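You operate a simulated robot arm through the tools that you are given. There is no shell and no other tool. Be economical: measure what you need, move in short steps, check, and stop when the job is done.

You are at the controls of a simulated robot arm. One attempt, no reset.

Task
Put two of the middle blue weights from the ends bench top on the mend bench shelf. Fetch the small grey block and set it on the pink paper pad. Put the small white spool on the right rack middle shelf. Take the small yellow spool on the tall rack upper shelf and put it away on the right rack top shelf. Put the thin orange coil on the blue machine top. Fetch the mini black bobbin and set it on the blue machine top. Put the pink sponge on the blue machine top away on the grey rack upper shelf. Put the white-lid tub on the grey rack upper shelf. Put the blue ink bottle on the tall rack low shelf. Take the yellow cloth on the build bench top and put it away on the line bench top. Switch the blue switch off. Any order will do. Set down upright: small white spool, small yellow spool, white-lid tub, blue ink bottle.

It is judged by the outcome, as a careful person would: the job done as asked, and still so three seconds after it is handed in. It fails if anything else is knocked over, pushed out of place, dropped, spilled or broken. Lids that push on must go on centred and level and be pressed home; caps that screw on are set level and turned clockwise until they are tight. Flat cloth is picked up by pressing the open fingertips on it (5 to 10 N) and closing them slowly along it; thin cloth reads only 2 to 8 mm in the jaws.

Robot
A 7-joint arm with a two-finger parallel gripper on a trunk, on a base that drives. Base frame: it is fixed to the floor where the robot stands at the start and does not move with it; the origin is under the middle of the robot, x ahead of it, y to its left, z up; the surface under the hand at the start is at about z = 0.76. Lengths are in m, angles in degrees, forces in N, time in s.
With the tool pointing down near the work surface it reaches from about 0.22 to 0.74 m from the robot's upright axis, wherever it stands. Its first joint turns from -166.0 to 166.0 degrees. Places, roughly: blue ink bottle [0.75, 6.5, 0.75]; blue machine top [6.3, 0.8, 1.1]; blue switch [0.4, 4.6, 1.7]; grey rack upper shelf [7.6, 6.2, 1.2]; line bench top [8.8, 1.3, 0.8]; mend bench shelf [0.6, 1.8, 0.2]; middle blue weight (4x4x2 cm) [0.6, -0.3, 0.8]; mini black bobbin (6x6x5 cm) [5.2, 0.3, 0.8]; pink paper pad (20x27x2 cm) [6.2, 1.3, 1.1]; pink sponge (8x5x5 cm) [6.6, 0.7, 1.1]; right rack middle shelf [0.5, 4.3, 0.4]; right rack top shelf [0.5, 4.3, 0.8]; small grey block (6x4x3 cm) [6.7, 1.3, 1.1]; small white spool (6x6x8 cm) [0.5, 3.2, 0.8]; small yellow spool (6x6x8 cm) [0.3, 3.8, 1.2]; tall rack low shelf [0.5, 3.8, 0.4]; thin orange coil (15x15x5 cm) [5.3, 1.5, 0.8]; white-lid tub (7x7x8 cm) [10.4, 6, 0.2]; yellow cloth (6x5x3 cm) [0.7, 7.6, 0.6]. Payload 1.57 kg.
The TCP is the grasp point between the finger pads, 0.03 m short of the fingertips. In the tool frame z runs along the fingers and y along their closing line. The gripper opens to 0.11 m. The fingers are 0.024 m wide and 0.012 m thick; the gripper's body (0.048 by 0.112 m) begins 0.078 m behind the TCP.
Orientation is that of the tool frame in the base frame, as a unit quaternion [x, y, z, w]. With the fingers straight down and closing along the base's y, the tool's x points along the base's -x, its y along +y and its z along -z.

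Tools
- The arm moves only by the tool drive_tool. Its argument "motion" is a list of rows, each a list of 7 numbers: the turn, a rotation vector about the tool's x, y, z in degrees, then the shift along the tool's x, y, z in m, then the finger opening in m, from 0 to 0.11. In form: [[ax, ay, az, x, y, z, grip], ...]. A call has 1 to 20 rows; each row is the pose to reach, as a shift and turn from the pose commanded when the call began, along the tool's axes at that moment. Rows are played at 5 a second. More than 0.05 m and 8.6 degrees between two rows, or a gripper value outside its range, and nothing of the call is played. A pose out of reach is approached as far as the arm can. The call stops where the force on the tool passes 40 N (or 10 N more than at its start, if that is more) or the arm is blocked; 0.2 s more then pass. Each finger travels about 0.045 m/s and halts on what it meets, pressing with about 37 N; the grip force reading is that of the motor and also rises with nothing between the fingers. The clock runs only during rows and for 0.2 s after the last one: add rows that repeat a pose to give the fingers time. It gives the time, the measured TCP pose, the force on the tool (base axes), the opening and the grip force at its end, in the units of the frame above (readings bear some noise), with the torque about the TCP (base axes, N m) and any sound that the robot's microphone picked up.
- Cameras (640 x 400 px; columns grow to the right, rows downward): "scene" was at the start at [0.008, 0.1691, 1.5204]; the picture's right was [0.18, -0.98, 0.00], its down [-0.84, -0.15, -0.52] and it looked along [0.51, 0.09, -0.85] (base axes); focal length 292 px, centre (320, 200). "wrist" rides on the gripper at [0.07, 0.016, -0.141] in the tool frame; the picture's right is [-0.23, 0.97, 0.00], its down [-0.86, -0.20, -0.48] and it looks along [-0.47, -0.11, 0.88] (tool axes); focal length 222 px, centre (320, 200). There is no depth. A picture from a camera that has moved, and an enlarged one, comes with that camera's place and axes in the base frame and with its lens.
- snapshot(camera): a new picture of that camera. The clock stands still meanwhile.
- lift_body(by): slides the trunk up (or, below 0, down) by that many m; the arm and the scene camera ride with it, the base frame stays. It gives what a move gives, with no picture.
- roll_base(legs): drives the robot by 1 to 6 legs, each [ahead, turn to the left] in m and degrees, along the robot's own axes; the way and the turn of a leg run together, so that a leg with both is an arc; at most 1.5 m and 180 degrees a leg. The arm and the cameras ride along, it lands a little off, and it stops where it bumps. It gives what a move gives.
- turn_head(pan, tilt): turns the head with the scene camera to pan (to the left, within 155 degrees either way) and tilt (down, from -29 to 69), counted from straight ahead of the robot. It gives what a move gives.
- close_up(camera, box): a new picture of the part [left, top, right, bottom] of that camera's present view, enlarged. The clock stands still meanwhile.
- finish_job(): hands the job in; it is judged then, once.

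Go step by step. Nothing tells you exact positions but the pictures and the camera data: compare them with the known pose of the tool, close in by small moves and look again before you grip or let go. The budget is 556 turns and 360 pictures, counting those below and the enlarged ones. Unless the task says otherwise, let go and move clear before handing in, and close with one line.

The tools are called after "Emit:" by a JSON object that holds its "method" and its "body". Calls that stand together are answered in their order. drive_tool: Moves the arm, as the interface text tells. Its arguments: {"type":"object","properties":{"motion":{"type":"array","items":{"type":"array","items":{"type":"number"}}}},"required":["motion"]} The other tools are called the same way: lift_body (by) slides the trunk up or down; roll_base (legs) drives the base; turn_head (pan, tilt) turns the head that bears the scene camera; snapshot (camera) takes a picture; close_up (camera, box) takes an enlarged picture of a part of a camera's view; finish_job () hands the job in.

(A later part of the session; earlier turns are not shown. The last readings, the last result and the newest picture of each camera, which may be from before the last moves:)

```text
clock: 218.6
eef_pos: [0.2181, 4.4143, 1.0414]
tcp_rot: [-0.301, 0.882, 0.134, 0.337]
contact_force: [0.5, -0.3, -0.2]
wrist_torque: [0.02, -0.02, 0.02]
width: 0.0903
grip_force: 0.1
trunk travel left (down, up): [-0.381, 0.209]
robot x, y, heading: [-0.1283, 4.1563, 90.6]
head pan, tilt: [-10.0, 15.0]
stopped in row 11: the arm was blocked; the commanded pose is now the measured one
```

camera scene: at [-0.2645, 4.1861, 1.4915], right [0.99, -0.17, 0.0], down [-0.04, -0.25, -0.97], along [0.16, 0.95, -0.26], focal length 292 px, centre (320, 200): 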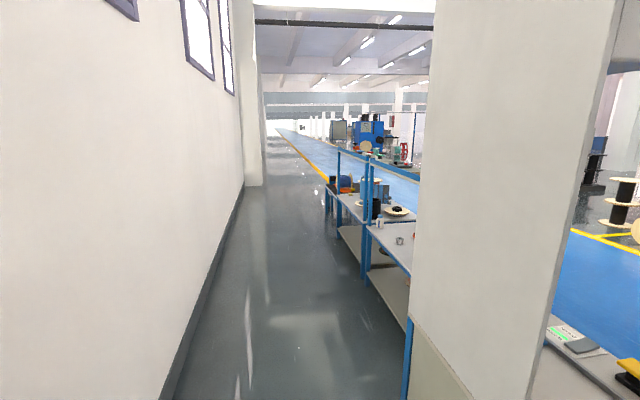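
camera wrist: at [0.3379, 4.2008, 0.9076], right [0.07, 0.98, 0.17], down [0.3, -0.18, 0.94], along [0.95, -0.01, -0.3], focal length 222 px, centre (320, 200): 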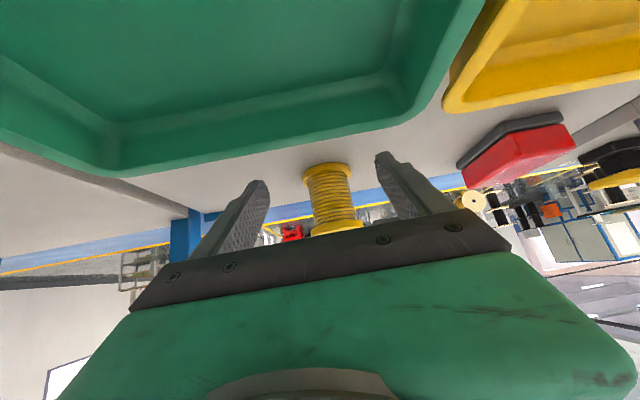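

The arm reached its folded limit (no contact). I lower the hand a bit for more room and continue the swing.

Emit:
{"method": "drive_tool", "body": {"motion": [[0, 0, 0, 0.0225, 0, 0.0246, 0.09], [0, 0, 0, 0.045, 0, 0.0491, 0.09], [0, 0, 0, 0.0676, 0, 0.0737, 0.09], [-4.06, 0, -4.42, 0.0671, 0.0452, 0.0742, 0.09], [-8.11, 0, -8.84, 0.0701, 0.0902, 0.0714, 0.09], [-12.2, 0, -13.3, 0.0766, 0.1346, 0.0655, 0.09], [-16.2, 0, -17.7, 0.0865, 0.1778, 0.0564, 0.09], [-20.3, 0, -22.1, 0.0996, 0.2193, 0.0444, 0.09], [-24.3, 0, -26.5, 0.1158, 0.2588, 0.0295, 0.09], [-28.4, 0, -30.9, 0.135, 0.2957, 0.0118, 0.09], [-32.4, 0, -35.4, 0.157, 0.3298, -0.0083, 0.09]]}}

```text
clock: 221.0
eef_pos: [-0.0823, 4.5991, 0.9462]
tcp_rot: [-0.632, 0.682, 0.259, 0.262]
contact_force: [-0.7, 0.2, -1.0]
wrist_torque: [0.07, 0.0, -0.02]
width: 0.09
grip_force: 0.1
trunk travel left (down, up): [-0.381, 0.209]
robot x, y, heading: [-0.1233, 4.1526, 90.5]
head pan, tilt: [-10.0, 15.0]
```

Arm is in the aisle. I drive ahead along it and look at the next benches.

Emit:
{"method": "roll_base", "body": {"legs": [[1.4, 0]]}}

Emit:
{"method": "turn_head", "body": {"pan": -40, "tilt": 25}}

Emit:
{"method": "snapshot", "body": {"camera": "scene"}}

```text
clock: 227.8
eef_pos: [-0.1477, 5.9537, 0.9486]
tcp_rot: [-0.65, 0.664, 0.266, 0.256]
contact_force: [-0.3, 0.2, -0.3]
wrist_torque: [0.04, -0.01, 0.01]
width: 0.0899
grip_force: 0.0
trunk travel left (down, up): [-0.381, 0.209]
robot x, y, heading: [-0.1683, 5.4998, 93.3]
head pan, tilt: [-10.0, 15.0]
```

```text
clock: 228.7
eef_pos: [-0.1467, 5.9543, 0.9453]
tcp_rot: [-0.649, 0.666, 0.265, 0.256]
contact_force: [-0.4, -0.4, 1.0]
wrist_torque: [0.03, 0.0, -0.04]
width: 0.09
grip_force: 0.1
trunk travel left (down, up): [-0.381, 0.209]
robot x, y, heading: [-0.17, 5.5056, 92.9]
head pan, tilt: [-40.0, 25.0]
```

```text
278 pictures are left
camera scene: at [-0.2644, 5.5116, 1.4753], right [0.8, -0.6, 0.0], down [-0.25, -0.34, -0.91], along [0.54, 0.72, -0.42], focal length 292 px, centre (320, 200)
```

scene: 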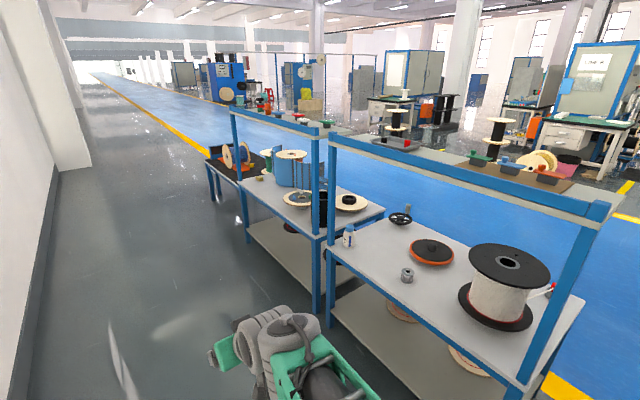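

Two workbenches are ahead. I zoom in to identify the blue ink bottle.

Emit:
{"method": "close_up", "body": {"camera": "scene", "box": [200, 130, 420, 290]}}

Emit:
{"method": "close_up", "body": {"camera": "scene", "box": [190, 80, 350, 200]}}

```text
2.50 times, centred on (310, 210) of scene
camera zoom: at [-0.2644, 5.5116, 1.4753], right [0.8, -0.6, 0.0], down [-0.25, -0.34, -0.91], along [0.54, 0.72, -0.42], focal length 731 px, centre (345, 175)
```

zoom: 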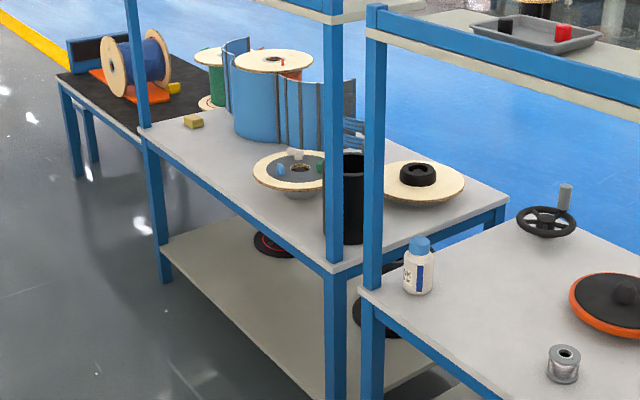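

```text
3.33 times, centred on (270, 140) of scene
camera zoom: at [-0.2644, 5.5116, 1.4753], right [0.8, -0.6, 0.0], down [-0.25, -0.34, -0.91], along [0.54, 0.72, -0.42], focal length 974 px, centre (487, 400)
```

zoom: 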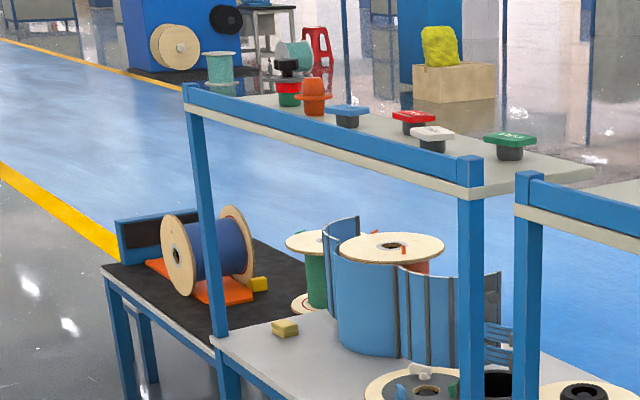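

There's a white bottle with a blue cap and a label near the bench edge. I drive closer to triangulate it.

Emit:
{"method": "roll_base", "body": {"legs": [[0.5, -4]]}}

Emit:
{"method": "turn_head", "body": {"pan": -65, "tilt": 35}}

Emit:
{"method": "snapshot", "body": {"camera": "scene"}}

```text
clock: 231.7
eef_pos: [-0.1218, 6.4531, 0.9463]
tcp_rot: [-0.624, 0.689, 0.256, 0.264]
contact_force: [-0.3, 0.0, -0.8]
wrist_torque: [0.1, -0.06, 0.01]
width: 0.0902
grip_force: 0.1
trunk travel left (down, up): [-0.381, 0.209]
robot x, y, heading: [-0.1778, 6.008, 88.9]
head pan, tilt: [-40.0, 25.0]
```

```text
clock: 232.6
eef_pos: [-0.1211, 6.4539, 0.9453]
tcp_rot: [-0.624, 0.69, 0.256, 0.264]
contact_force: [0.1, 0.1, 0.4]
wrist_torque: [-0.01, -0.04, -0.06]
width: 0.0901
grip_force: 0.1
trunk travel left (down, up): [-0.381, 0.209]
robot x, y, heading: [-0.1778, 6.0078, 88.7]
head pan, tilt: [-65.0, 35.0]
```

```text
275 pictures are left
camera scene: at [-0.2516, 5.9886, 1.4595], right [0.4, -0.92, 0.0], down [-0.52, -0.23, -0.82], along [0.75, 0.33, -0.57], focal length 292 px, centre (320, 200)
```

scene: 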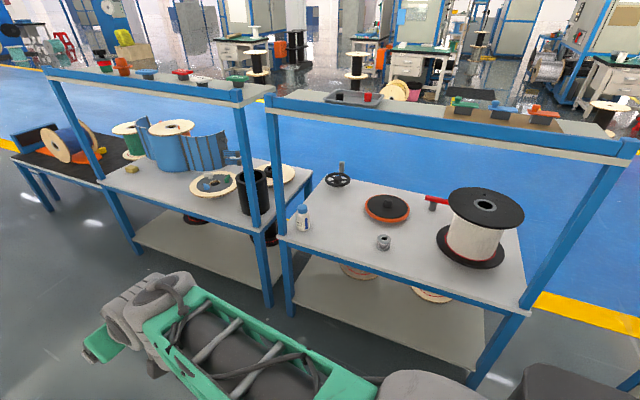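

Triangulated: the bottle's base is at about (0.65,6.47,0.59); the bench front is near x≈0.52 with a post at y≈6.51. I'll approach diagonally from about (0.12,6.08), so I shift the base right with an S-curve.

Emit:
{"method": "roll_base", "body": {"legs": [[0.45, -36], [0.45, 37], [-0.78, 0]]}}

Emit:
{"method": "turn_head", "body": {"pan": -50, "tilt": 40}}

Emit:
{"method": "snapshot", "body": {"camera": "scene"}}

```text
clock: 241.4
eef_pos: [0.1525, 6.5273, 0.9454]
tcp_rot: [-0.633, 0.681, 0.26, 0.261]
contact_force: [0.6, 0.7, 0.3]
wrist_torque: [-0.1, -0.01, 0.01]
width: 0.0901
grip_force: 0.1
trunk travel left (down, up): [-0.381, 0.209]
robot x, y, heading: [0.1103, 6.0825, 90.2]
head pan, tilt: [-65.0, 35.0]
```

```text
clock: 242.2
eef_pos: [0.1533, 6.5271, 0.9442]
tcp_rot: [-0.633, 0.682, 0.259, 0.26]
contact_force: [-0.3, 0.0, 0.2]
wrist_torque: [0.01, 0.04, 0.0]
width: 0.0901
grip_force: 0.0
trunk travel left (down, up): [-0.381, 0.209]
robot x, y, heading: [0.1096, 6.0825, 90.1]
head pan, tilt: [-50.0, 40.0]
```

```text
274 pictures are left
camera scene: at [0.0205, 6.0774, 1.4519], right [0.64, -0.77, 0.0], down [-0.49, -0.41, -0.77], along [0.59, 0.49, -0.64], focal length 292 px, centre (320, 200)
```

scene: 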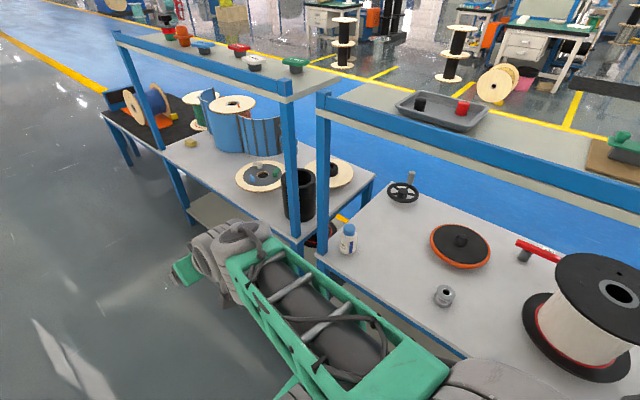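

The bottle is at (0.65,6.46), and the post at (0.555,6.50). I swing the arm to approach along a 48° diagonal, keeping the radius short.

Emit:
{"method": "drive_tool", "body": {"motion": [[3.01, 0, 3.22, 0.0111, -0.0455, 0.0047, 0.08], [6.02, 0, 6.44, 0.0255, -0.0902, 0.0062, 0.08], [9.03, 0, 9.66, 0.0433, -0.1337, 0.0046, 0.08], [12.04, 0, 12.88, 0.0643, -0.1758, 0, 0.08], [15.05, 0, 16.1, 0.0883, -0.2155, -0.0074, 0.08], [18.06, 0, 19.32, 0.1152, -0.2526, -0.0175, 0.08], [21.07, 0, 22.54, 0.1449, -0.2872, -0.0302, 0.08], [24.08, 0, 25.76, 0.1771, -0.3184, -0.0453, 0.08], [27.09, 0, 28.98, 0.211, -0.3456, -0.0619, 0.08]]}}

Emit:
{"method": "snapshot", "body": {"camera": "wrist"}}

Emit:
{"method": "snapshot", "body": {"camera": "scene"}}

```text
clock: 244.2
eef_pos: [0.4827, 6.3093, 0.8365]
tcp_rot: [-0.366, 0.858, 0.15, 0.328]
contact_force: [-0.2, 0.7, 0.2]
wrist_torque: [0.03, 0.0, 0.02]
width: 0.0803
grip_force: 0.1
trunk travel left (down, up): [-0.381, 0.209]
robot x, y, heading: [0.1072, 6.0763, 90.3]
head pan, tilt: [-50.0, 40.0]
```

```text
273 pictures are left
camera wrist: at [0.3711, 6.214, 0.895], right [-0.59, 0.79, 0.17], down [0.37, 0.08, 0.93], along [0.72, 0.61, -0.34], focal length 222 px, centre (320, 200)
```

wrist: 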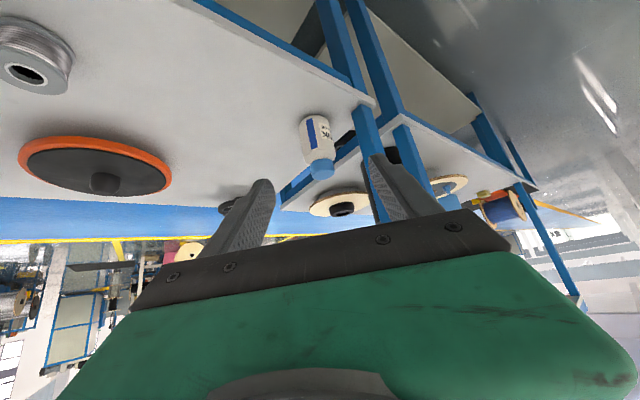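

```text
272 pictures are left
camera scene: at [0.0205, 6.0775, 1.4519], right [0.64, -0.76, 0.0], down [-0.49, -0.41, -0.77], along [0.59, 0.49, -0.64], focal length 292 px, centre (320, 200)
```

scene: 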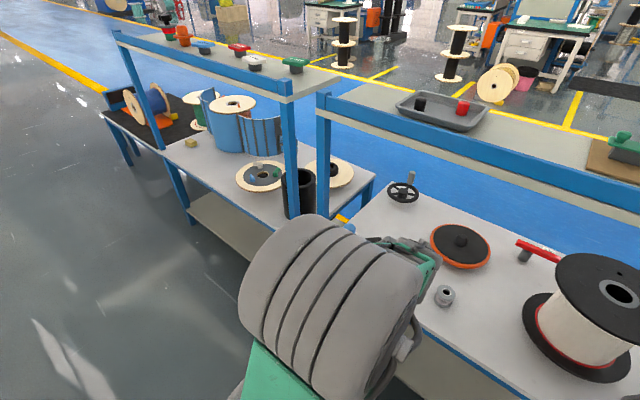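

The bottle is 6 cm wide and about 12 cm tall, at (0.648,6.467). I descend to a pre-grasp just short of it.

Emit:
{"method": "drive_tool", "body": {"motion": [[0, 0, 0, 0.001, -0.004, 0.05, 0.095], [0, 0, 0, 0.002, -0.008, 0.1, 0.095], [0, 0, 0, 0.003, -0.012, 0.15, 0.095], [0, 0, 0, 0.0048, -0.0164, 0.1985, 0.095]]}}

Emit:
{"method": "snapshot", "body": {"camera": "wrist"}}

```text
refused: row 1 steps farther than a row can; nothing moved
```

```text
271 pictures are left
camera wrist: at [0.3711, 6.214, 0.895], right [-0.59, 0.79, 0.17], down [0.37, 0.08, 0.93], along [0.72, 0.61, -0.34], focal length 222 px, centre (320, 200)
```

wrist: 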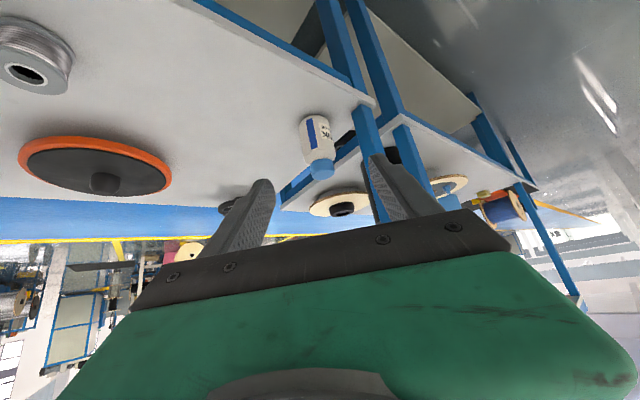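

Emit:
{"method": "drive_tool", "body": {"motion": [[0, 0, 0, 0.001, -0.004, 0.04, 0.095], [0, 0, 0, 0.002, -0.008, 0.08, 0.095], [0, 0, 0, 0.003, -0.012, 0.12, 0.095], [0, 0, 0, 0.004, -0.0164, 0.16, 0.095], [0, 0, 0, 0.0048, -0.0164, 0.1985, 0.095]]}}

Emit:
{"method": "snapshot", "body": {"camera": "wrist"}}

```text
clock: 245.4
eef_pos: [0.581, 6.3929, 0.6866]
tcp_rot: [-0.366, 0.858, 0.15, 0.328]
contact_force: [-0.4, -0.3, 0.0]
wrist_torque: [0.01, 0.0, -0.03]
width: 0.0951
grip_force: 0.0
trunk travel left (down, up): [-0.381, 0.209]
robot x, y, heading: [0.1079, 6.0828, 90.0]
head pan, tilt: [-50.0, 40.0]
```

```text
270 pictures are left
camera wrist: at [0.4697, 6.2971, 0.7445], right [-0.59, 0.79, 0.17], down [0.37, 0.08, 0.93], along [0.72, 0.61, -0.34], focal length 222 px, centre (320, 200)
```

wrist: 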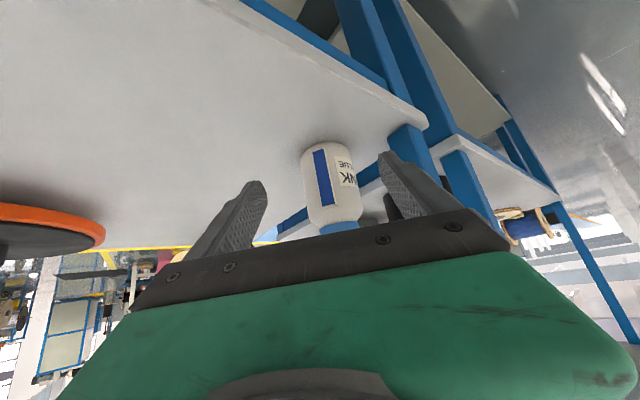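

I advance with the fingers straddling the bottle and check before closing.

Emit:
{"method": "drive_tool", "body": {"motion": [[0, 0, 0, -0.015, 0.001, 0.035, 0.095], [0, 0, 0, -0.03, 0.002, 0.07, 0.095], [0, 0, 0, -0.044, 0.002, 0.1, 0.095]]}}

Emit:
{"method": "snapshot", "body": {"camera": "wrist"}}

```text
clock: 246.2
eef_pos: [0.6488, 6.4688, 0.645]
tcp_rot: [-0.366, 0.858, 0.15, 0.327]
contact_force: [0.1, 0.3, 0.6]
wrist_torque: [0.02, 0.06, -0.01]
width: 0.0947
grip_force: 0.0
trunk travel left (down, up): [-0.381, 0.209]
robot x, y, heading: [0.1126, 6.0785, 90.1]
head pan, tilt: [-50.0, 40.0]
```

```text
269 pictures are left
camera wrist: at [0.5364, 6.3728, 0.7015], right [-0.59, 0.79, 0.17], down [0.37, 0.08, 0.93], along [0.72, 0.61, -0.34], focal length 222 px, centre (320, 200)
```

wrist: 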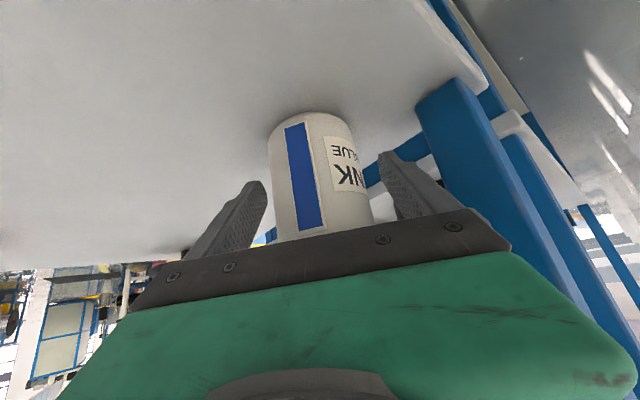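

"INK BLUE" is well straddled. I close the fingers.

Emit:
{"method": "drive_tool", "body": {"motion": [[0, 0, 0, -0.001, 0, 0.004, 0.08], [0, 0, 0, -0.001, 0, 0.004, 0.065], [0, 0, 0, -0.001, 0, 0.004, 0.05], [0, 0, 0, -0.001, 0, 0.004, 0.04], [0, 0, 0, -0.001, 0, 0.004, 0.04]]}}

Emit:
{"method": "drive_tool", "body": {"motion": [[0, 0, 0, -0.006, 0, -0.007, 0.04], [0, 0, 0, -0.02, 0, -0.022, 0.04]]}}

Emit:
{"method": "snapshot", "body": {"camera": "wrist"}}

```text
clock: 247.4
eef_pos: [0.6522, 6.4709, 0.6414]
tcp_rot: [-0.366, 0.858, 0.15, 0.328]
contact_force: [1.0, 0.3, 0.5]
wrist_torque: [-0.05, -0.15, 0.01]
width: 0.0609
grip_force: 36.7
trunk travel left (down, up): [-0.381, 0.209]
robot x, y, heading: [0.1066, 6.0803, 90.2]
head pan, tilt: [-50.0, 40.0]
```

```text
clock: 248.0
eef_pos: [0.651, 6.4698, 0.6693]
tcp_rot: [-0.367, 0.858, 0.151, 0.327]
contact_force: [0.0, 0.0, -3.3]
wrist_torque: [0.0, -0.03, 0.0]
width: 0.0608
grip_force: 37.2
trunk travel left (down, up): [-0.381, 0.209]
robot x, y, heading: [0.1101, 6.0814, 90.1]
head pan, tilt: [-50.0, 40.0]
```

```text
268 pictures are left
camera wrist: at [0.5384, 6.3747, 0.7282], right [-0.59, 0.79, 0.17], down [0.37, 0.08, 0.93], along [0.72, 0.61, -0.34], focal length 222 px, centre (320, 200)
```

wrist: 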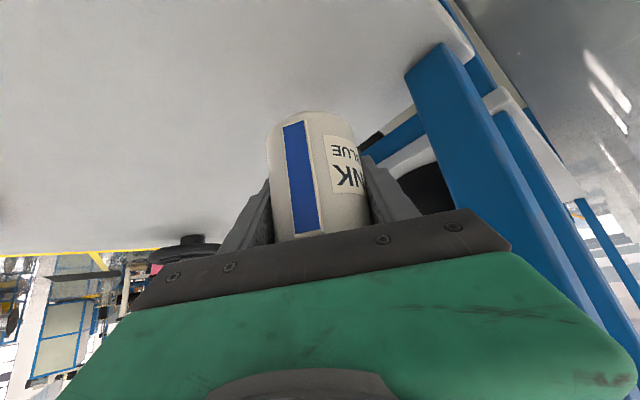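

Held, 3.3 N. I lift, then retract along the same diagonal.

Emit:
{"method": "drive_tool", "body": {"motion": [[0, 0, 0, -0.025, 0, -0.0277, 0.04], [0, 0, 0, -0.05, 0, -0.0555, 0.04], [0, 0, 0, -0.075, 0, -0.083, 0.04], [0, 0, 0, -0.101, 0, -0.111, 0.04], [0, 0, 0, -0.071, -0.003, -0.138, 0.04], [0, 0, 0, -0.041, -0.006, -0.165, 0.04], [0, 0, 0, -0.011, -0.009, -0.192, 0.04], [0, 0, 0, 0.019, -0.012, -0.219, 0.04], [0, 0, 0, 0.047, -0.012, -0.2456, 0.04]]}}

```text
clock: 250.0
eef_pos: [0.5241, 6.3158, 0.8198]
tcp_rot: [-0.366, 0.858, 0.15, 0.327]
contact_force: [-0.5, -1.0, -2.0]
wrist_torque: [-0.01, -0.01, 0.0]
width: 0.0611
grip_force: 37.2
trunk travel left (down, up): [-0.381, 0.209]
robot x, y, heading: [0.1113, 6.0803, 90.2]
head pan, tilt: [-50.0, 40.0]
```

Now I swing left into the aisle.

Emit:
{"method": "drive_tool", "body": {"motion": [[-2.69, 0, -2.96, -0.0075, 0.0447, 0.0068, 0.04], [-5.38, 0, -5.92, -0.0118, 0.0899, 0.0107, 0.04], [-8.07, 0, -8.88, -0.0127, 0.1353, 0.0116, 0.04], [-10.76, 0, -11.84, -0.0104, 0.1803, 0.0095, 0.04], [-13.45, 0, -14.8, -0.005, 0.2247, 0.0045, 0.04], [-16.14, 0, -17.76, 0.0036, 0.268, -0.0033, 0.04], [-18.83, 0, -20.72, 0.0152, 0.3098, -0.0138, 0.04], [-21.52, 0, -23.68, 0.0295, 0.3494, -0.0268, 0.04], [-24.2, 0, -26.64, 0.0468, 0.3876, -0.0426, 0.04], [-26.9, 0, -29.6, 0.0664, 0.4225, -0.0604, 0.04]]}}

Emit:
{"method": "snapshot", "body": {"camera": "wrist"}}

```text
clock: 252.2
eef_pos: [0.1581, 6.5405, 0.8299]
tcp_rot: [-0.637, 0.679, 0.256, 0.262]
contact_force: [-0.2, 0.3, -1.6]
wrist_torque: [0.0, -0.04, 0.0]
width: 0.0605
grip_force: 37.6
trunk travel left (down, up): [-0.381, 0.209]
robot x, y, heading: [0.1102, 6.0819, 90.2]
head pan, tilt: [-50.0, 40.0]
```

```text
267 pictures are left
camera wrist: at [0.1336, 6.3949, 0.8865], right [-0.96, 0.22, 0.17], down [0.23, 0.29, 0.93], along [0.16, 0.93, -0.33], focal length 222 px, centre (320, 200)
```

wrist: 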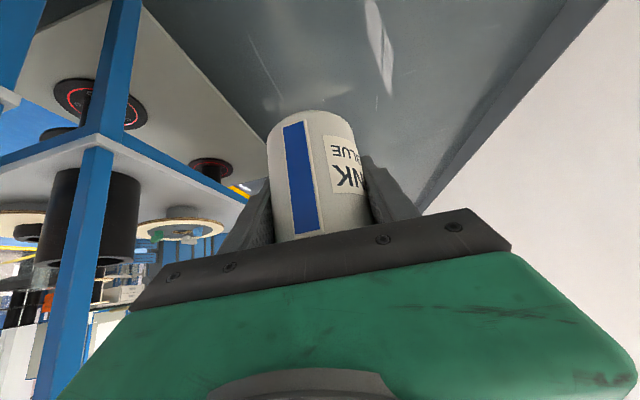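

The bottle is steady. I reverse along the aisle back to the tall rack, stopping at about (-0.35, 3.82).

Emit:
{"method": "roll_base", "body": {"legs": [[-0.7, -38], [-0.7, 38], [-0.94, 0]]}}

Emit:
{"method": "turn_head", "body": {"pan": -88, "tilt": 40}}

Emit:
{"method": "snapshot", "body": {"camera": "scene"}}

```text
clock: 263.9
eef_pos: [-0.237, 4.3053, 0.8301]
tcp_rot: [-0.637, 0.679, 0.256, 0.261]
contact_force: [0.3, -0.1, -3.1]
wrist_torque: [0.04, 0.03, 0.01]
width: 0.0603
grip_force: 37.2
trunk travel left (down, up): [-0.381, 0.209]
robot x, y, heading: [-0.2861, 3.8436, 90.1]
head pan, tilt: [-50.0, 40.0]
```

```text
clock: 265.0
eef_pos: [-0.2371, 4.3049, 0.8305]
tcp_rot: [-0.636, 0.679, 0.256, 0.261]
contact_force: [-0.1, -0.6, -1.9]
wrist_torque: [0.01, 0.0, 0.02]
width: 0.0606
grip_force: 36.7
trunk travel left (down, up): [-0.381, 0.209]
robot x, y, heading: [-0.2851, 3.843, 89.9]
head pan, tilt: [-88.0, 40.0]
```

```text
266 pictures are left
camera scene: at [-0.3556, 3.7908, 1.4519], right [0.04, -1.0, 0.0], down [-0.64, -0.02, -0.77], along [0.77, 0.03, -0.64], focal length 292 px, centre (320, 200)
```

scene: 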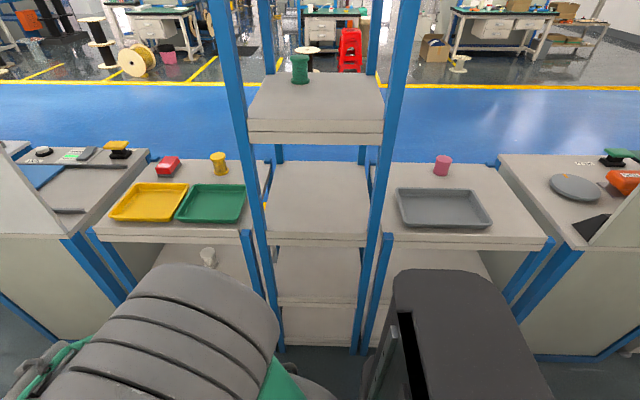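

Both spools are in place. The tall rack's low shelf is the one near z≈0.44. I lower the trunk and swing the arm right in front of the rack.

Emit:
{"method": "lift_body", "body": {"by": -0.25}}

Emit:
{"method": "drive_tool", "body": {"motion": [[3.51, 0, 3.77, 0.0045, -0.0413, -0.0042, 0.04], [7.02, 0, 7.54, 0.0115, -0.0816, -0.0108, 0.04], [10.53, 0, 11.3, 0.0213, -0.1212, -0.0199, 0.04], [14.04, 0, 15.1, 0.0335, -0.1586, -0.0312, 0.04], [17.55, 0, 18.85, 0.0482, -0.1949, -0.0449, 0.04], [21.06, 0, 22.6, 0.0652, -0.2291, -0.0608, 0.04], [24.57, 0, 26.4, 0.084, -0.2604, -0.0784, 0.04], [28.08, 0, 30.2, 0.105, -0.2897, -0.098, 0.04], [31.6, 0, 33.9, 0.1274, -0.3157, -0.1189, 0.04], [35.1, 0, 37.7, 0.1518, -0.3391, -0.1417, 0.04], [38.6, 0, 41.5, 0.1776, -0.3595, -0.1657, 0.04], [42.1, 0, 45.2, 0.2039, -0.3761, -0.1903, 0.04], [45.6, 0, 49, 0.2317, -0.3897, -0.2162, 0.04], [49.1, 0, 52.8, 0.2597, -0.3995, -0.2422, 0.04], [52.7, 0, 56.6, 0.2886, -0.406, -0.2693, 0.04], [56.2, 0, 60.3, 0.3177, -0.4088, -0.2964, 0.04], [59.7, 0, 64.1, 0.3462, -0.4081, -0.323, 0.04]]}}

Emit:
{"method": "snapshot", "body": {"camera": "wrist"}}

Emit:
{"method": "snapshot", "body": {"camera": "scene"}}

```text
clock: 267.5
eef_pos: [-0.238, 4.306, 0.5794]
tcp_rot: [-0.636, 0.679, 0.256, 0.262]
contact_force: [0.5, 0.7, -2.1]
wrist_torque: [0.02, -0.06, 0.03]
width: 0.0603
grip_force: 37.1
trunk travel left (down, up): [-0.131, 0.459]
robot x, y, heading: [-0.2873, 3.8431, 90.2]
head pan, tilt: [-88.0, 40.0]
```

```text
clock: 271.1
eef_pos: [0.143, 3.8094, 0.5755]
tcp_rot: [0.009, 0.933, -0.003, 0.36]
contact_force: [-0.2, 0.3, -2.3]
wrist_torque: [-0.02, -0.02, -0.01]
width: 0.0605
grip_force: 37.0
trunk travel left (down, up): [-0.131, 0.459]
robot x, y, heading: [-0.2843, 3.8462, 90.0]
head pan, tilt: [-88.0, 40.0]
```

```text
265 pictures are left
camera wrist: at [-0.0034, 3.8289, 0.6329], right [0.19, 0.97, 0.15], down [0.31, -0.2, 0.93], along [0.93, -0.13, -0.34], focal length 222 px, centre (320, 200)
```

wrist: 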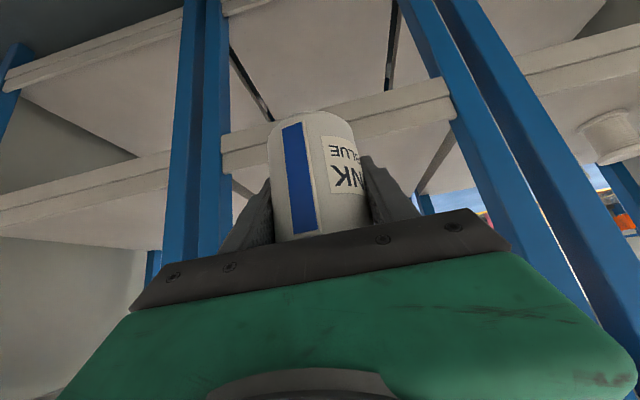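

```text
264 pictures are left
camera scene: at [-0.3555, 3.7907, 1.2019], right [0.04, -1.0, 0.0], down [-0.64, -0.02, -0.77], along [0.77, 0.03, -0.64], focal length 292 px, centre (320, 200)
```

scene: 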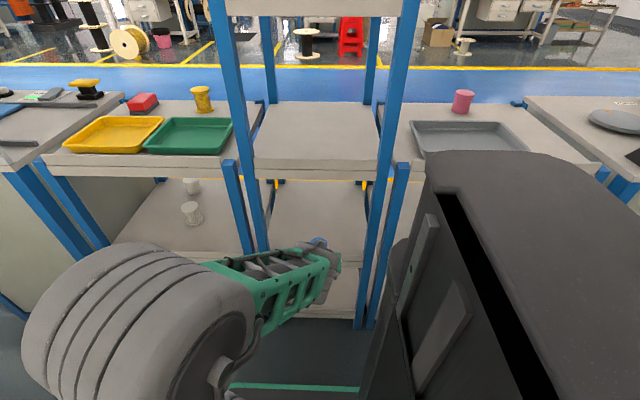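

The low shelf's front edge is at about z≈0.46; the bottle's base is at 0.524. I move straight in between the posts.

Emit:
{"method": "drive_tool", "body": {"motion": [[0, 0, 0, -0.0275, 0.001, 0.0249, 0.04], [0, 0, 0, -0.055, 0.002, 0.0497, 0.04], [0, 0, 0, -0.0825, 0.003, 0.0746, 0.04], [0, 0, 0, -0.11, 0.004, 0.0995, 0.04], [0, 0, 0, -0.137, 0.004, 0.1243, 0.04]]}}

Emit:
{"method": "snapshot", "body": {"camera": "wrist"}}

Emit:
{"method": "snapshot", "body": {"camera": "scene"}}

```text
clock: 272.3
eef_pos: [0.3291, 3.8077, 0.5748]
tcp_rot: [0.008, 0.933, -0.004, 0.36]
contact_force: [0.0, 0.6, -1.8]
wrist_torque: [0.01, -0.01, 0.01]
width: 0.0602
grip_force: 36.9
trunk travel left (down, up): [-0.131, 0.459]
robot x, y, heading: [-0.2886, 3.8418, 90.1]
head pan, tilt: [-88.0, 40.0]
```

```text
263 pictures are left
camera wrist: at [0.1819, 3.8265, 0.6334], right [0.19, 0.97, 0.15], down [0.31, -0.2, 0.93], along [0.93, -0.13, -0.34], focal length 222 px, centre (320, 200)
```

wrist: 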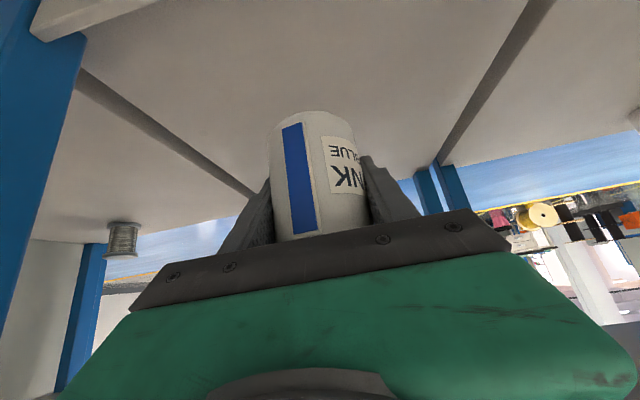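

```text
262 pictures are left
camera scene: at [-0.3557, 3.7906, 1.2019], right [0.04, -1.0, 0.0], down [-0.64, -0.02, -0.77], along [0.77, 0.03, -0.64], focal length 292 px, centre (320, 200)
```

scene: 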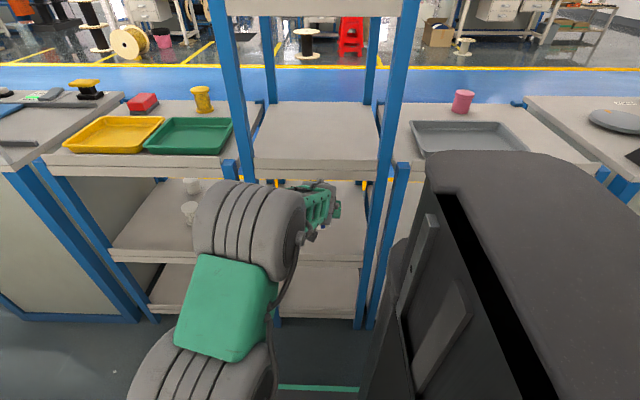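

Inside, over the low shelf. I lower in steps.

Emit:
{"method": "drive_tool", "body": {"motion": [[0, 0, 0, 0.0134, 0, 0.0148, 0.04], [0, 0, 0, 0.0242, 0, 0.0267, 0.04], [0, 0, 0, 0.0269, 0, 0.0296, 0.04]]}}

Emit:
{"method": "snapshot", "body": {"camera": "wrist"}}

```text
clock: 273.1
eef_pos: [0.3273, 3.8089, 0.536]
tcp_rot: [0.009, 0.933, -0.003, 0.36]
contact_force: [0.2, -1.1, -2.1]
wrist_torque: [0.04, -0.02, 0.04]
width: 0.0602
grip_force: 36.8
trunk travel left (down, up): [-0.131, 0.459]
robot x, y, heading: [-0.2845, 3.8461, 90.3]
head pan, tilt: [-88.0, 40.0]
```

```text
261 pictures are left
camera wrist: at [0.1805, 3.8281, 0.5933], right [0.19, 0.97, 0.15], down [0.31, -0.2, 0.93], along [0.93, -0.13, -0.34], focal length 222 px, centre (320, 200)
```

wrist: 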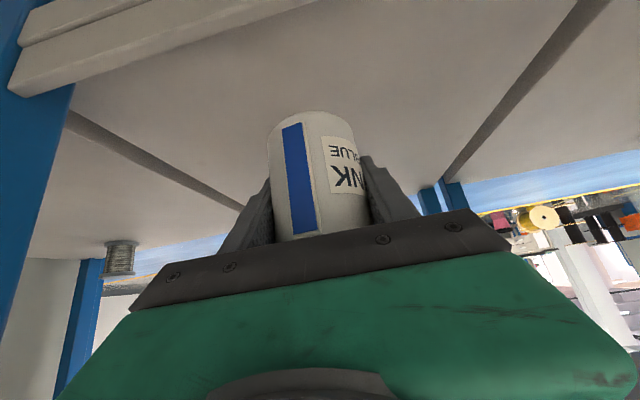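

Emit:
{"method": "drive_tool", "body": {"motion": [[0, 0, 0, 0.0034, 0, 0.0037, 0.04], [0, 0, 0, 0.0067, 0, 0.0074, 0.04]]}}

Emit:
{"method": "drive_tool", "body": {"motion": [[0, 0, 0, 0.002, 0, 0.0022, 0.04], [0, 0, 0, 0.004, 0, 0.0044, 0.04]]}}

Emit:
{"method": "snapshot", "body": {"camera": "wrist"}}

```text
clock: 273.7
eef_pos: [0.3262, 3.8083, 0.5251]
tcp_rot: [0.008, 0.933, -0.003, 0.36]
contact_force: [0.1, 0.8, -2.7]
wrist_torque: [0.0, 0.0, 0.01]
width: 0.0602
grip_force: 37.0
trunk travel left (down, up): [-0.131, 0.459]
robot x, y, heading: [-0.2861, 3.8433, 90.2]
head pan, tilt: [-88.0, 40.0]
```

```text
clock: 274.3
eef_pos: [0.3263, 3.8091, 0.5206]
tcp_rot: [0.008, 0.933, -0.003, 0.36]
contact_force: [0.2, 0.0, -2.6]
wrist_torque: [0.01, 0.01, 0.0]
width: 0.0599
grip_force: 36.8
trunk travel left (down, up): [-0.131, 0.459]
robot x, y, heading: [-0.2871, 3.8434, 90.0]
head pan, tilt: [-88.0, 40.0]
```

```text
260 pictures are left
camera wrist: at [0.1801, 3.8284, 0.5778], right [0.19, 0.97, 0.15], down [0.31, -0.2, 0.93], along [0.93, -0.13, -0.34], focal length 222 px, centre (320, 200)
```

wrist: 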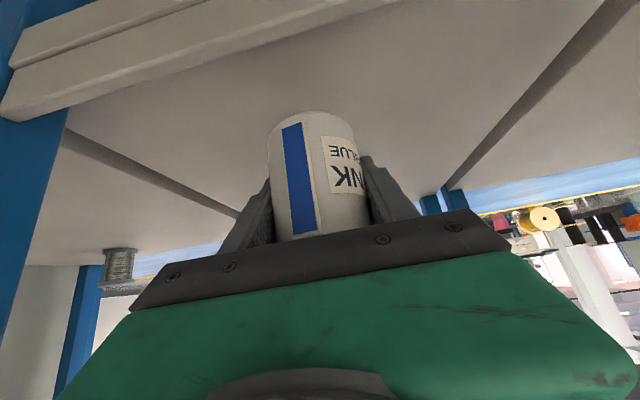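

Emit:
{"method": "drive_tool", "body": {"motion": [[0, 0, 0, 0.002, 0, 0.0022, 0.04], [0, 0, 0, 0.0047, 0, 0.0052, 0.04]]}}

Emit:
{"method": "drive_tool", "body": {"motion": [[0, 0, 0, 0.002, 0, 0.0022, 0.04], [0, 0, 0, 0.004, 0, 0.0044, 0.04]]}}

```text
clock: 274.9
eef_pos: [0.3276, 3.809, 0.5112]
tcp_rot: [0.009, 0.933, -0.004, 0.36]
contact_force: [0.2, 0.1, -1.9]
wrist_torque: [-0.04, 0.0, 0.0]
width: 0.0603
grip_force: 36.8
trunk travel left (down, up): [-0.131, 0.459]
robot x, y, heading: [-0.2851, 3.8457, 90.1]
head pan, tilt: [-88.0, 40.0]
```

```text
clock: 275.5
eef_pos: [0.3274, 3.8081, 0.5053]
tcp_rot: [0.008, 0.933, -0.003, 0.36]
contact_force: [0.7, -0.3, -2.9]
wrist_torque: [0.02, -0.01, 0.01]
width: 0.0603
grip_force: 37.0
trunk travel left (down, up): [-0.131, 0.459]
robot x, y, heading: [-0.2868, 3.8412, 90.2]
head pan, tilt: [-88.0, 40.0]
```

Emit:
{"method": "drive_tool", "body": {"motion": [[0, 0, 0, 0.002, 0, 0.0022, 0.04], [0, 0, 0, 0.004, 0, 0.0044, 0.04]]}}

Emit:
{"method": "drive_tool", "body": {"motion": [[0, 0, 0, 0.0015, 0, 0.0016, 0.04], [0, 0, 0, 0.003, 0, 0.0032, 0.04]]}}

Emit:
{"method": "snapshot", "body": {"camera": "wrist"}}

```text
clock: 276.1
eef_pos: [0.3275, 3.8085, 0.4997]
tcp_rot: [0.008, 0.933, -0.003, 0.359]
contact_force: [0.6, -0.1, -1.9]
wrist_torque: [0.03, -0.01, 0.0]
width: 0.0604
grip_force: 37.3
trunk travel left (down, up): [-0.131, 0.459]
robot x, y, heading: [-0.2851, 3.847, 90.1]
head pan, tilt: [-88.0, 40.0]
```

```text
clock: 276.7
eef_pos: [0.3261, 3.8086, 0.4964]
tcp_rot: [0.008, 0.933, -0.003, 0.36]
contact_force: [-0.3, -0.1, -1.5]
wrist_torque: [0.02, -0.02, 0.0]
width: 0.0601
grip_force: 37.2
trunk travel left (down, up): [-0.131, 0.459]
robot x, y, heading: [-0.2853, 3.8455, 90.5]
head pan, tilt: [-88.0, 40.0]
```

```text
259 pictures are left
camera wrist: at [0.1799, 3.8287, 0.5545], right [0.19, 0.97, 0.15], down [0.31, -0.2, 0.93], along [0.93, -0.13, -0.34], focal length 222 px, centre (320, 200)
```

wrist: 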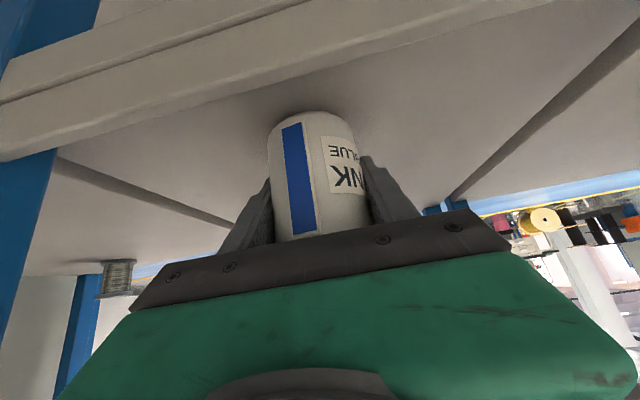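

Shadows are converging; I continue in 3–4 mm steps.

Emit:
{"method": "drive_tool", "body": {"motion": [[0, 0, 0, 0.0013, 0, 0.0015, 0.04], [0, 0, 0, 0.0027, 0, 0.003, 0.04]]}}

Emit:
{"method": "drive_tool", "body": {"motion": [[0, 0, 0, 0.0013, 0, 0.0015, 0.04], [0, 0, 0, 0.0027, 0, 0.003, 0.04]]}}

```text
clock: 277.3
eef_pos: [0.3263, 3.809, 0.4925]
tcp_rot: [0.008, 0.933, -0.004, 0.36]
contact_force: [-0.2, -0.3, -1.8]
wrist_torque: [0.04, -0.03, 0.01]
width: 0.0602
grip_force: 36.6
trunk travel left (down, up): [-0.131, 0.459]
robot x, y, heading: [-0.2843, 3.8429, 90.0]
head pan, tilt: [-88.0, 40.0]
```

```text
clock: 277.9
eef_pos: [0.3288, 3.8072, 0.4914]
tcp_rot: [0.007, 0.932, -0.004, 0.363]
contact_force: [-4.1, 0.4, 15.1]
wrist_torque: [-0.33, 0.01, -0.09]
width: 0.0604
grip_force: 36.6
trunk travel left (down, up): [-0.131, 0.459]
robot x, y, heading: [-0.2852, 3.8454, 90.3]
head pan, tilt: [-88.0, 40.0]
```

Contact. I release fully, then back straight out.

Emit:
{"method": "drive_tool", "body": {"motion": [[0, 0, 0, -0.0007, 0, -0.0007, 0.055], [0, 0, 0, -0.0007, 0, -0.0007, 0.07], [0, 0, 0, -0.0007, 0, -0.0007, 0.085], [0, 0, 0, -0.0007, 0, -0.0007, 0.09], [0, 0, 0, 0.021, 0, -0.021, 0.09], [0, 0, 0, 0.043, 0, -0.041, 0.09], [0, 0, 0, 0.065, 0, -0.061, 0.09]]}}

Emit:
{"method": "snapshot", "body": {"camera": "wrist"}}

```text
clock: 279.7
eef_pos: [0.2446, 3.8091, 0.4975]
tcp_rot: [0.005, 0.929, -0.005, 0.37]
contact_force: [0.1, 0.3, -0.8]
wrist_torque: [-0.02, 0.04, 0.01]
width: 0.0901
grip_force: 0.1
trunk travel left (down, up): [-0.131, 0.459]
robot x, y, heading: [-0.2864, 3.8429, 90.4]
head pan, tilt: [-88.0, 40.0]
stopped in row 7: the force on the tool passed its limit at 45 N (the readings are from after the stop); the commanded pose is now the measured one
```

```text
258 pictures are left
camera wrist: at [0.0976, 3.8279, 0.552], right [0.18, 0.97, 0.15], down [0.29, -0.2, 0.94], along [0.94, -0.12, -0.32], focal length 222 px, centre (320, 200)
```

wrist: 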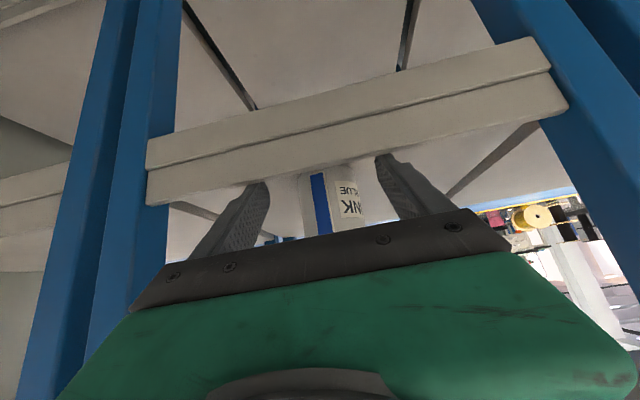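

The fingertips caught the shelf's raised front lip. I rise 4 cm, then retract.

Emit:
{"method": "drive_tool", "body": {"motion": [[0, 0, 0, -0.0135, 0, -0.0148, 0.09], [0, 0, 0, -0.027, 0, -0.0296, 0.09], [0, 0, 0, 0.003, 0, -0.0565, 0.09], [0, 0, 0, 0.033, 0, -0.0834, 0.09], [0, 0, 0, 0.048, 0, -0.097, 0.09]]}}

Emit:
{"method": "snapshot", "body": {"camera": "wrist"}}

Emit:
{"method": "snapshot", "body": {"camera": "scene"}}

```text
clock: 280.9
eef_pos: [0.1428, 3.8103, 0.5356]
tcp_rot: [0.006, 0.929, -0.006, 0.37]
contact_force: [0.2, -0.1, -0.5]
wrist_torque: [-0.01, 0.0, 0.02]
width: 0.0899
grip_force: 0.0
trunk travel left (down, up): [-0.131, 0.459]
robot x, y, heading: [-0.283, 3.8448, 89.9]
head pan, tilt: [-88.0, 40.0]
```

```text
257 pictures are left
camera wrist: at [-0.0056, 3.8291, 0.59], right [0.18, 0.97, 0.15], down [0.29, -0.2, 0.94], along [0.94, -0.12, -0.32], focal length 222 px, centre (320, 200)
```

wrist: 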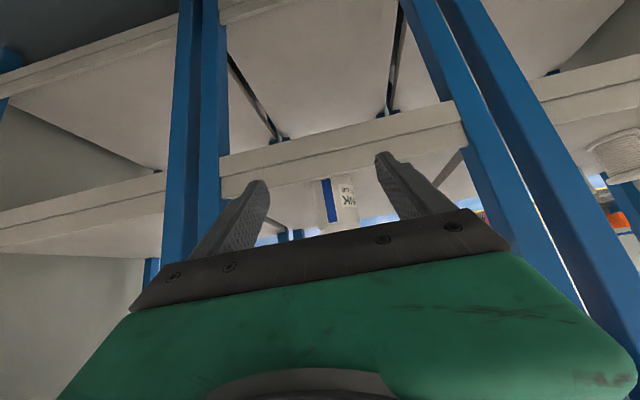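

```text
256 pictures are left
camera scene: at [-0.3553, 3.7904, 1.2019], right [0.04, -1.0, 0.0], down [-0.64, -0.02, -0.77], along [0.77, 0.03, -0.64], focal length 292 px, centre (320, 200)
```

scene: 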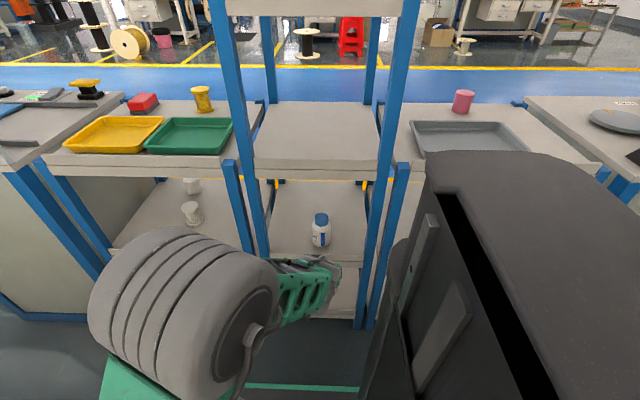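

The ink bottle stands upright on the low shelf. I swing the arm back into the aisle and head for the far end of the row to reach the main aisle.

Emit:
{"method": "drive_tool", "body": {"motion": [[-4.03, 0, -4.27, -0.0004, 0.0437, 0.0003, 0.09], [-8.06, 0, -8.54, 0.0025, 0.0873, -0.0024, 0.09], [-12.09, 0, -12.8, 0.0087, 0.1301, -0.0082, 0.09], [-16.1, 0, -17.1, 0.018, 0.1722, -0.017, 0.09], [-20.15, 0, -21.35, 0.0302, 0.2123, -0.0286, 0.09], [-24.2, 0, -25.6, 0.0454, 0.2505, -0.0429, 0.09], [-28.2, 0, -29.9, 0.0635, 0.2868, -0.06, 0.09], [-32.2, 0, -34.2, 0.0843, 0.3202, -0.0796, 0.09], [-36.3, 0, -38.4, 0.107, 0.35, -0.1011, 0.09], [-40.3, 0, -42.7, 0.1322, 0.377, -0.125, 0.09], [-44.3, 0, -47, 0.1594, 0.4003, -0.1506, 0.09], [-48.4, 0, -51.2, 0.1876, 0.4193, -0.1772, 0.09], [-52.4, 0, -55.5, 0.2175, 0.4345, -0.2056, 0.09], [-56.4, 0, -59.8, 0.2485, 0.4454, -0.2348, 0.09], [-60.45, 0, -64.05, 0.2795, 0.4518, -0.2642, 0.09]]}}

Emit:
{"method": "lift_body", "body": {"by": 0.4}}

Emit:
{"method": "turn_head", "body": {"pan": -20, "tilt": 18}}

Emit:
{"method": "roll_base", "body": {"legs": [[1.5, 0]]}}

Emit:
{"method": "snapshot", "body": {"camera": "scene"}}

```text
clock: 284.1
eef_pos: [-0.2362, 4.2717, 0.5317]
tcp_rot: [-0.643, 0.672, 0.253, 0.266]
contact_force: [0.3, 0.2, -0.3]
wrist_torque: [0.0, 0.0, 0.0]
width: 0.0898
grip_force: 0.0
trunk travel left (down, up): [-0.131, 0.459]
robot x, y, heading: [-0.2874, 3.8484, 90.3]
head pan, tilt: [-88.0, 40.0]
```

```text
clock: 287.9
eef_pos: [-0.2346, 4.2711, 0.9316]
tcp_rot: [-0.643, 0.672, 0.253, 0.267]
contact_force: [-0.2, 0.1, -0.6]
wrist_torque: [-0.01, 0.02, 0.05]
width: 0.0897
grip_force: 0.0
trunk travel left (down, up): [-0.531, 0.059]
robot x, y, heading: [-0.2894, 3.8471, 90.0]
head pan, tilt: [-88.0, 40.0]
```

```text
clock: 289.3
eef_pos: [-0.2351, 4.2714, 0.9319]
tcp_rot: [-0.642, 0.673, 0.253, 0.267]
contact_force: [-0.2, 0.4, -0.3]
wrist_torque: [-0.04, -0.02, -0.01]
width: 0.0903
grip_force: 0.0
trunk travel left (down, up): [-0.531, 0.059]
robot x, y, heading: [-0.2888, 3.8488, 89.9]
head pan, tilt: [-20.0, 18.0]
```

```text
clock: 296.6
eef_pos: [-0.2243, 5.7422, 0.932]
tcp_rot: [-0.639, 0.676, 0.251, 0.268]
contact_force: [0.3, 0.7, -0.7]
wrist_torque: [0.01, 0.02, -0.03]
width: 0.0896
grip_force: 0.1
trunk travel left (down, up): [-0.531, 0.059]
robot x, y, heading: [-0.2805, 5.3196, 89.2]
head pan, tilt: [-20.0, 18.0]
```

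```text
255 pictures are left
camera scene: at [-0.4027, 5.3483, 1.6366], right [0.94, -0.35, 0.0], down [-0.11, -0.29, -0.95], along [0.33, 0.89, -0.31], focal length 292 px, centre (320, 200)
```

scene: 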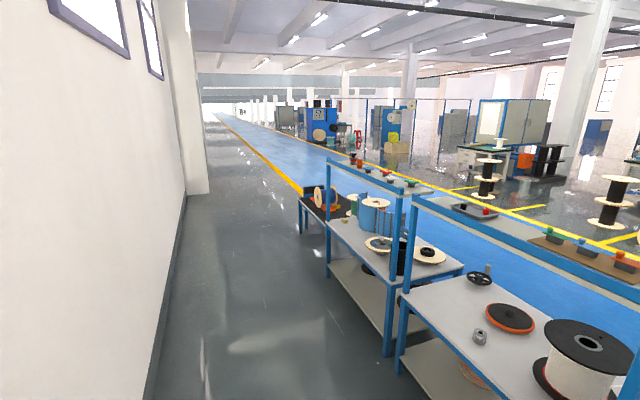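

The row ends near y≈8.6. I drive around its end into the main aisle.

Emit:
{"method": "roll_base", "body": {"legs": [[1.5, 0], [1.5, 0], [0.95, 0], [0, -90], [1.3, 0]]}}

Emit:
{"method": "turn_head", "body": {"pan": -60, "tilt": 25}}

Emit:
{"method": "snapshot", "body": {"camera": "scene"}}

```text
clock: 323.6
eef_pos: [0.8822, 9.3297, 0.9327]
tcp_rot: [0.024, 0.93, -0.01, 0.368]
contact_force: [1.0, 0.5, 0.1]
wrist_torque: [0.0, 0.02, 0.01]
width: 0.0903
grip_force: 0.0
trunk travel left (down, up): [-0.531, 0.059]
robot x, y, heading: [0.4566, 9.3858, -0.3]
head pan, tilt: [-20.0, 18.0]
stopped in leg 5: the robot was blocked; the commanded pose is now the measured one
```

```text
clock: 324.6
eef_pos: [0.8818, 9.3302, 0.933]
tcp_rot: [0.023, 0.929, -0.011, 0.368]
contact_force: [0.1, -1.3, -0.2]
wrist_torque: [0.0, 0.02, 0.0]
width: 0.0901
grip_force: 0.0
trunk travel left (down, up): [-0.531, 0.059]
robot x, y, heading: [0.4555, 9.3858, -0.0]
head pan, tilt: [-60.0, 25.0]
```

```text
254 pictures are left
camera scene: at [0.4426, 9.4627, 1.6252], right [-0.87, -0.5, 0.0], down [-0.21, 0.37, -0.91], along [0.45, -0.79, -0.42], focal length 292 px, centre (320, 200)
```

scene: 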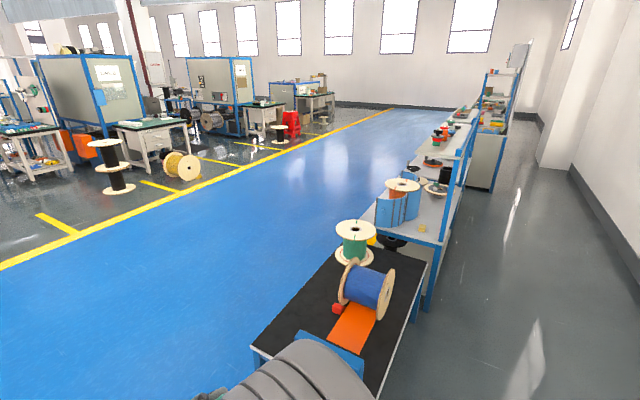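

The base is blocked by something ahead. I look down there.

Emit:
{"method": "turn_head", "body": {"pan": -15, "tilt": 55}}

Emit:
{"method": "snapshot", "body": {"camera": "scene"}}

Emit:
{"method": "turn_head", "body": {"pan": 30, "tilt": 45}}

Emit:
{"method": "snapshot", "body": {"camera": "scene"}}

```text
clock: 325.8
eef_pos: [0.8819, 9.3299, 0.9327]
tcp_rot: [0.023, 0.93, -0.011, 0.368]
contact_force: [0.3, -0.7, 0.1]
wrist_torque: [-0.01, -0.03, 0.0]
width: 0.0899
grip_force: 0.1
trunk travel left (down, up): [-0.531, 0.059]
robot x, y, heading: [0.4597, 9.3825, -0.1]
head pan, tilt: [-15.0, 55.0]
```

```text
253 pictures are left
camera scene: at [0.4663, 9.5236, 1.5813], right [-0.26, -0.96, 0.0], down [-0.79, 0.21, -0.57], along [0.55, -0.15, -0.82], focal length 292 px, centre (320, 200)
```

scene: 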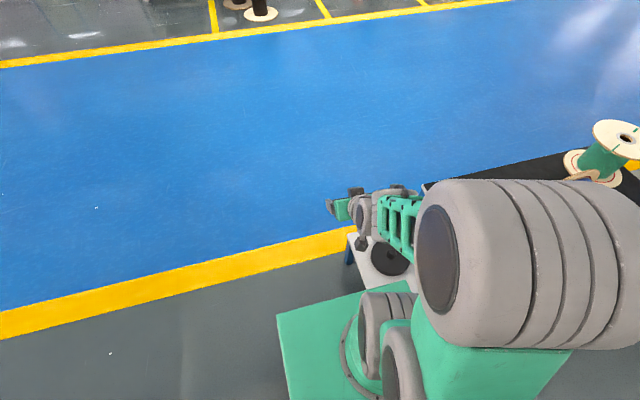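

```text
clock: 326.9
eef_pos: [0.8821, 9.3295, 0.9327]
tcp_rot: [0.024, 0.929, -0.011, 0.368]
contact_force: [-0.6, -0.2, 0.1]
wrist_torque: [-0.01, 0.0, -0.01]
width: 0.0901
grip_force: 0.1
trunk travel left (down, up): [-0.531, 0.059]
robot x, y, heading: [0.4551, 9.3874, -0.1]
head pan, tilt: [30.0, 45.0]
```

```text
252 pictures are left
camera scene: at [0.4672, 9.5829, 1.5946], right [0.5, -0.87, 0.0], down [-0.61, -0.35, -0.71], along [0.61, 0.35, -0.71], focal length 292 px, centre (320, 200)
```

scene: 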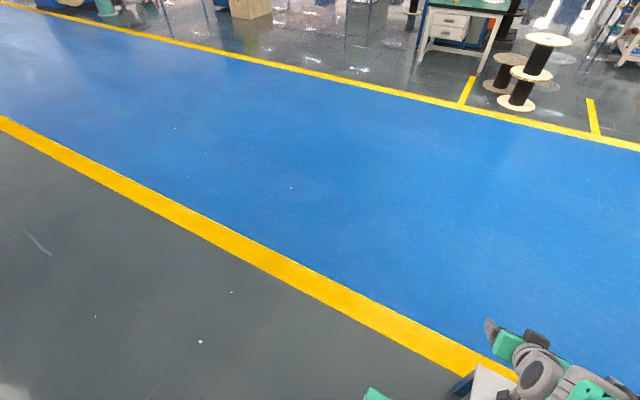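

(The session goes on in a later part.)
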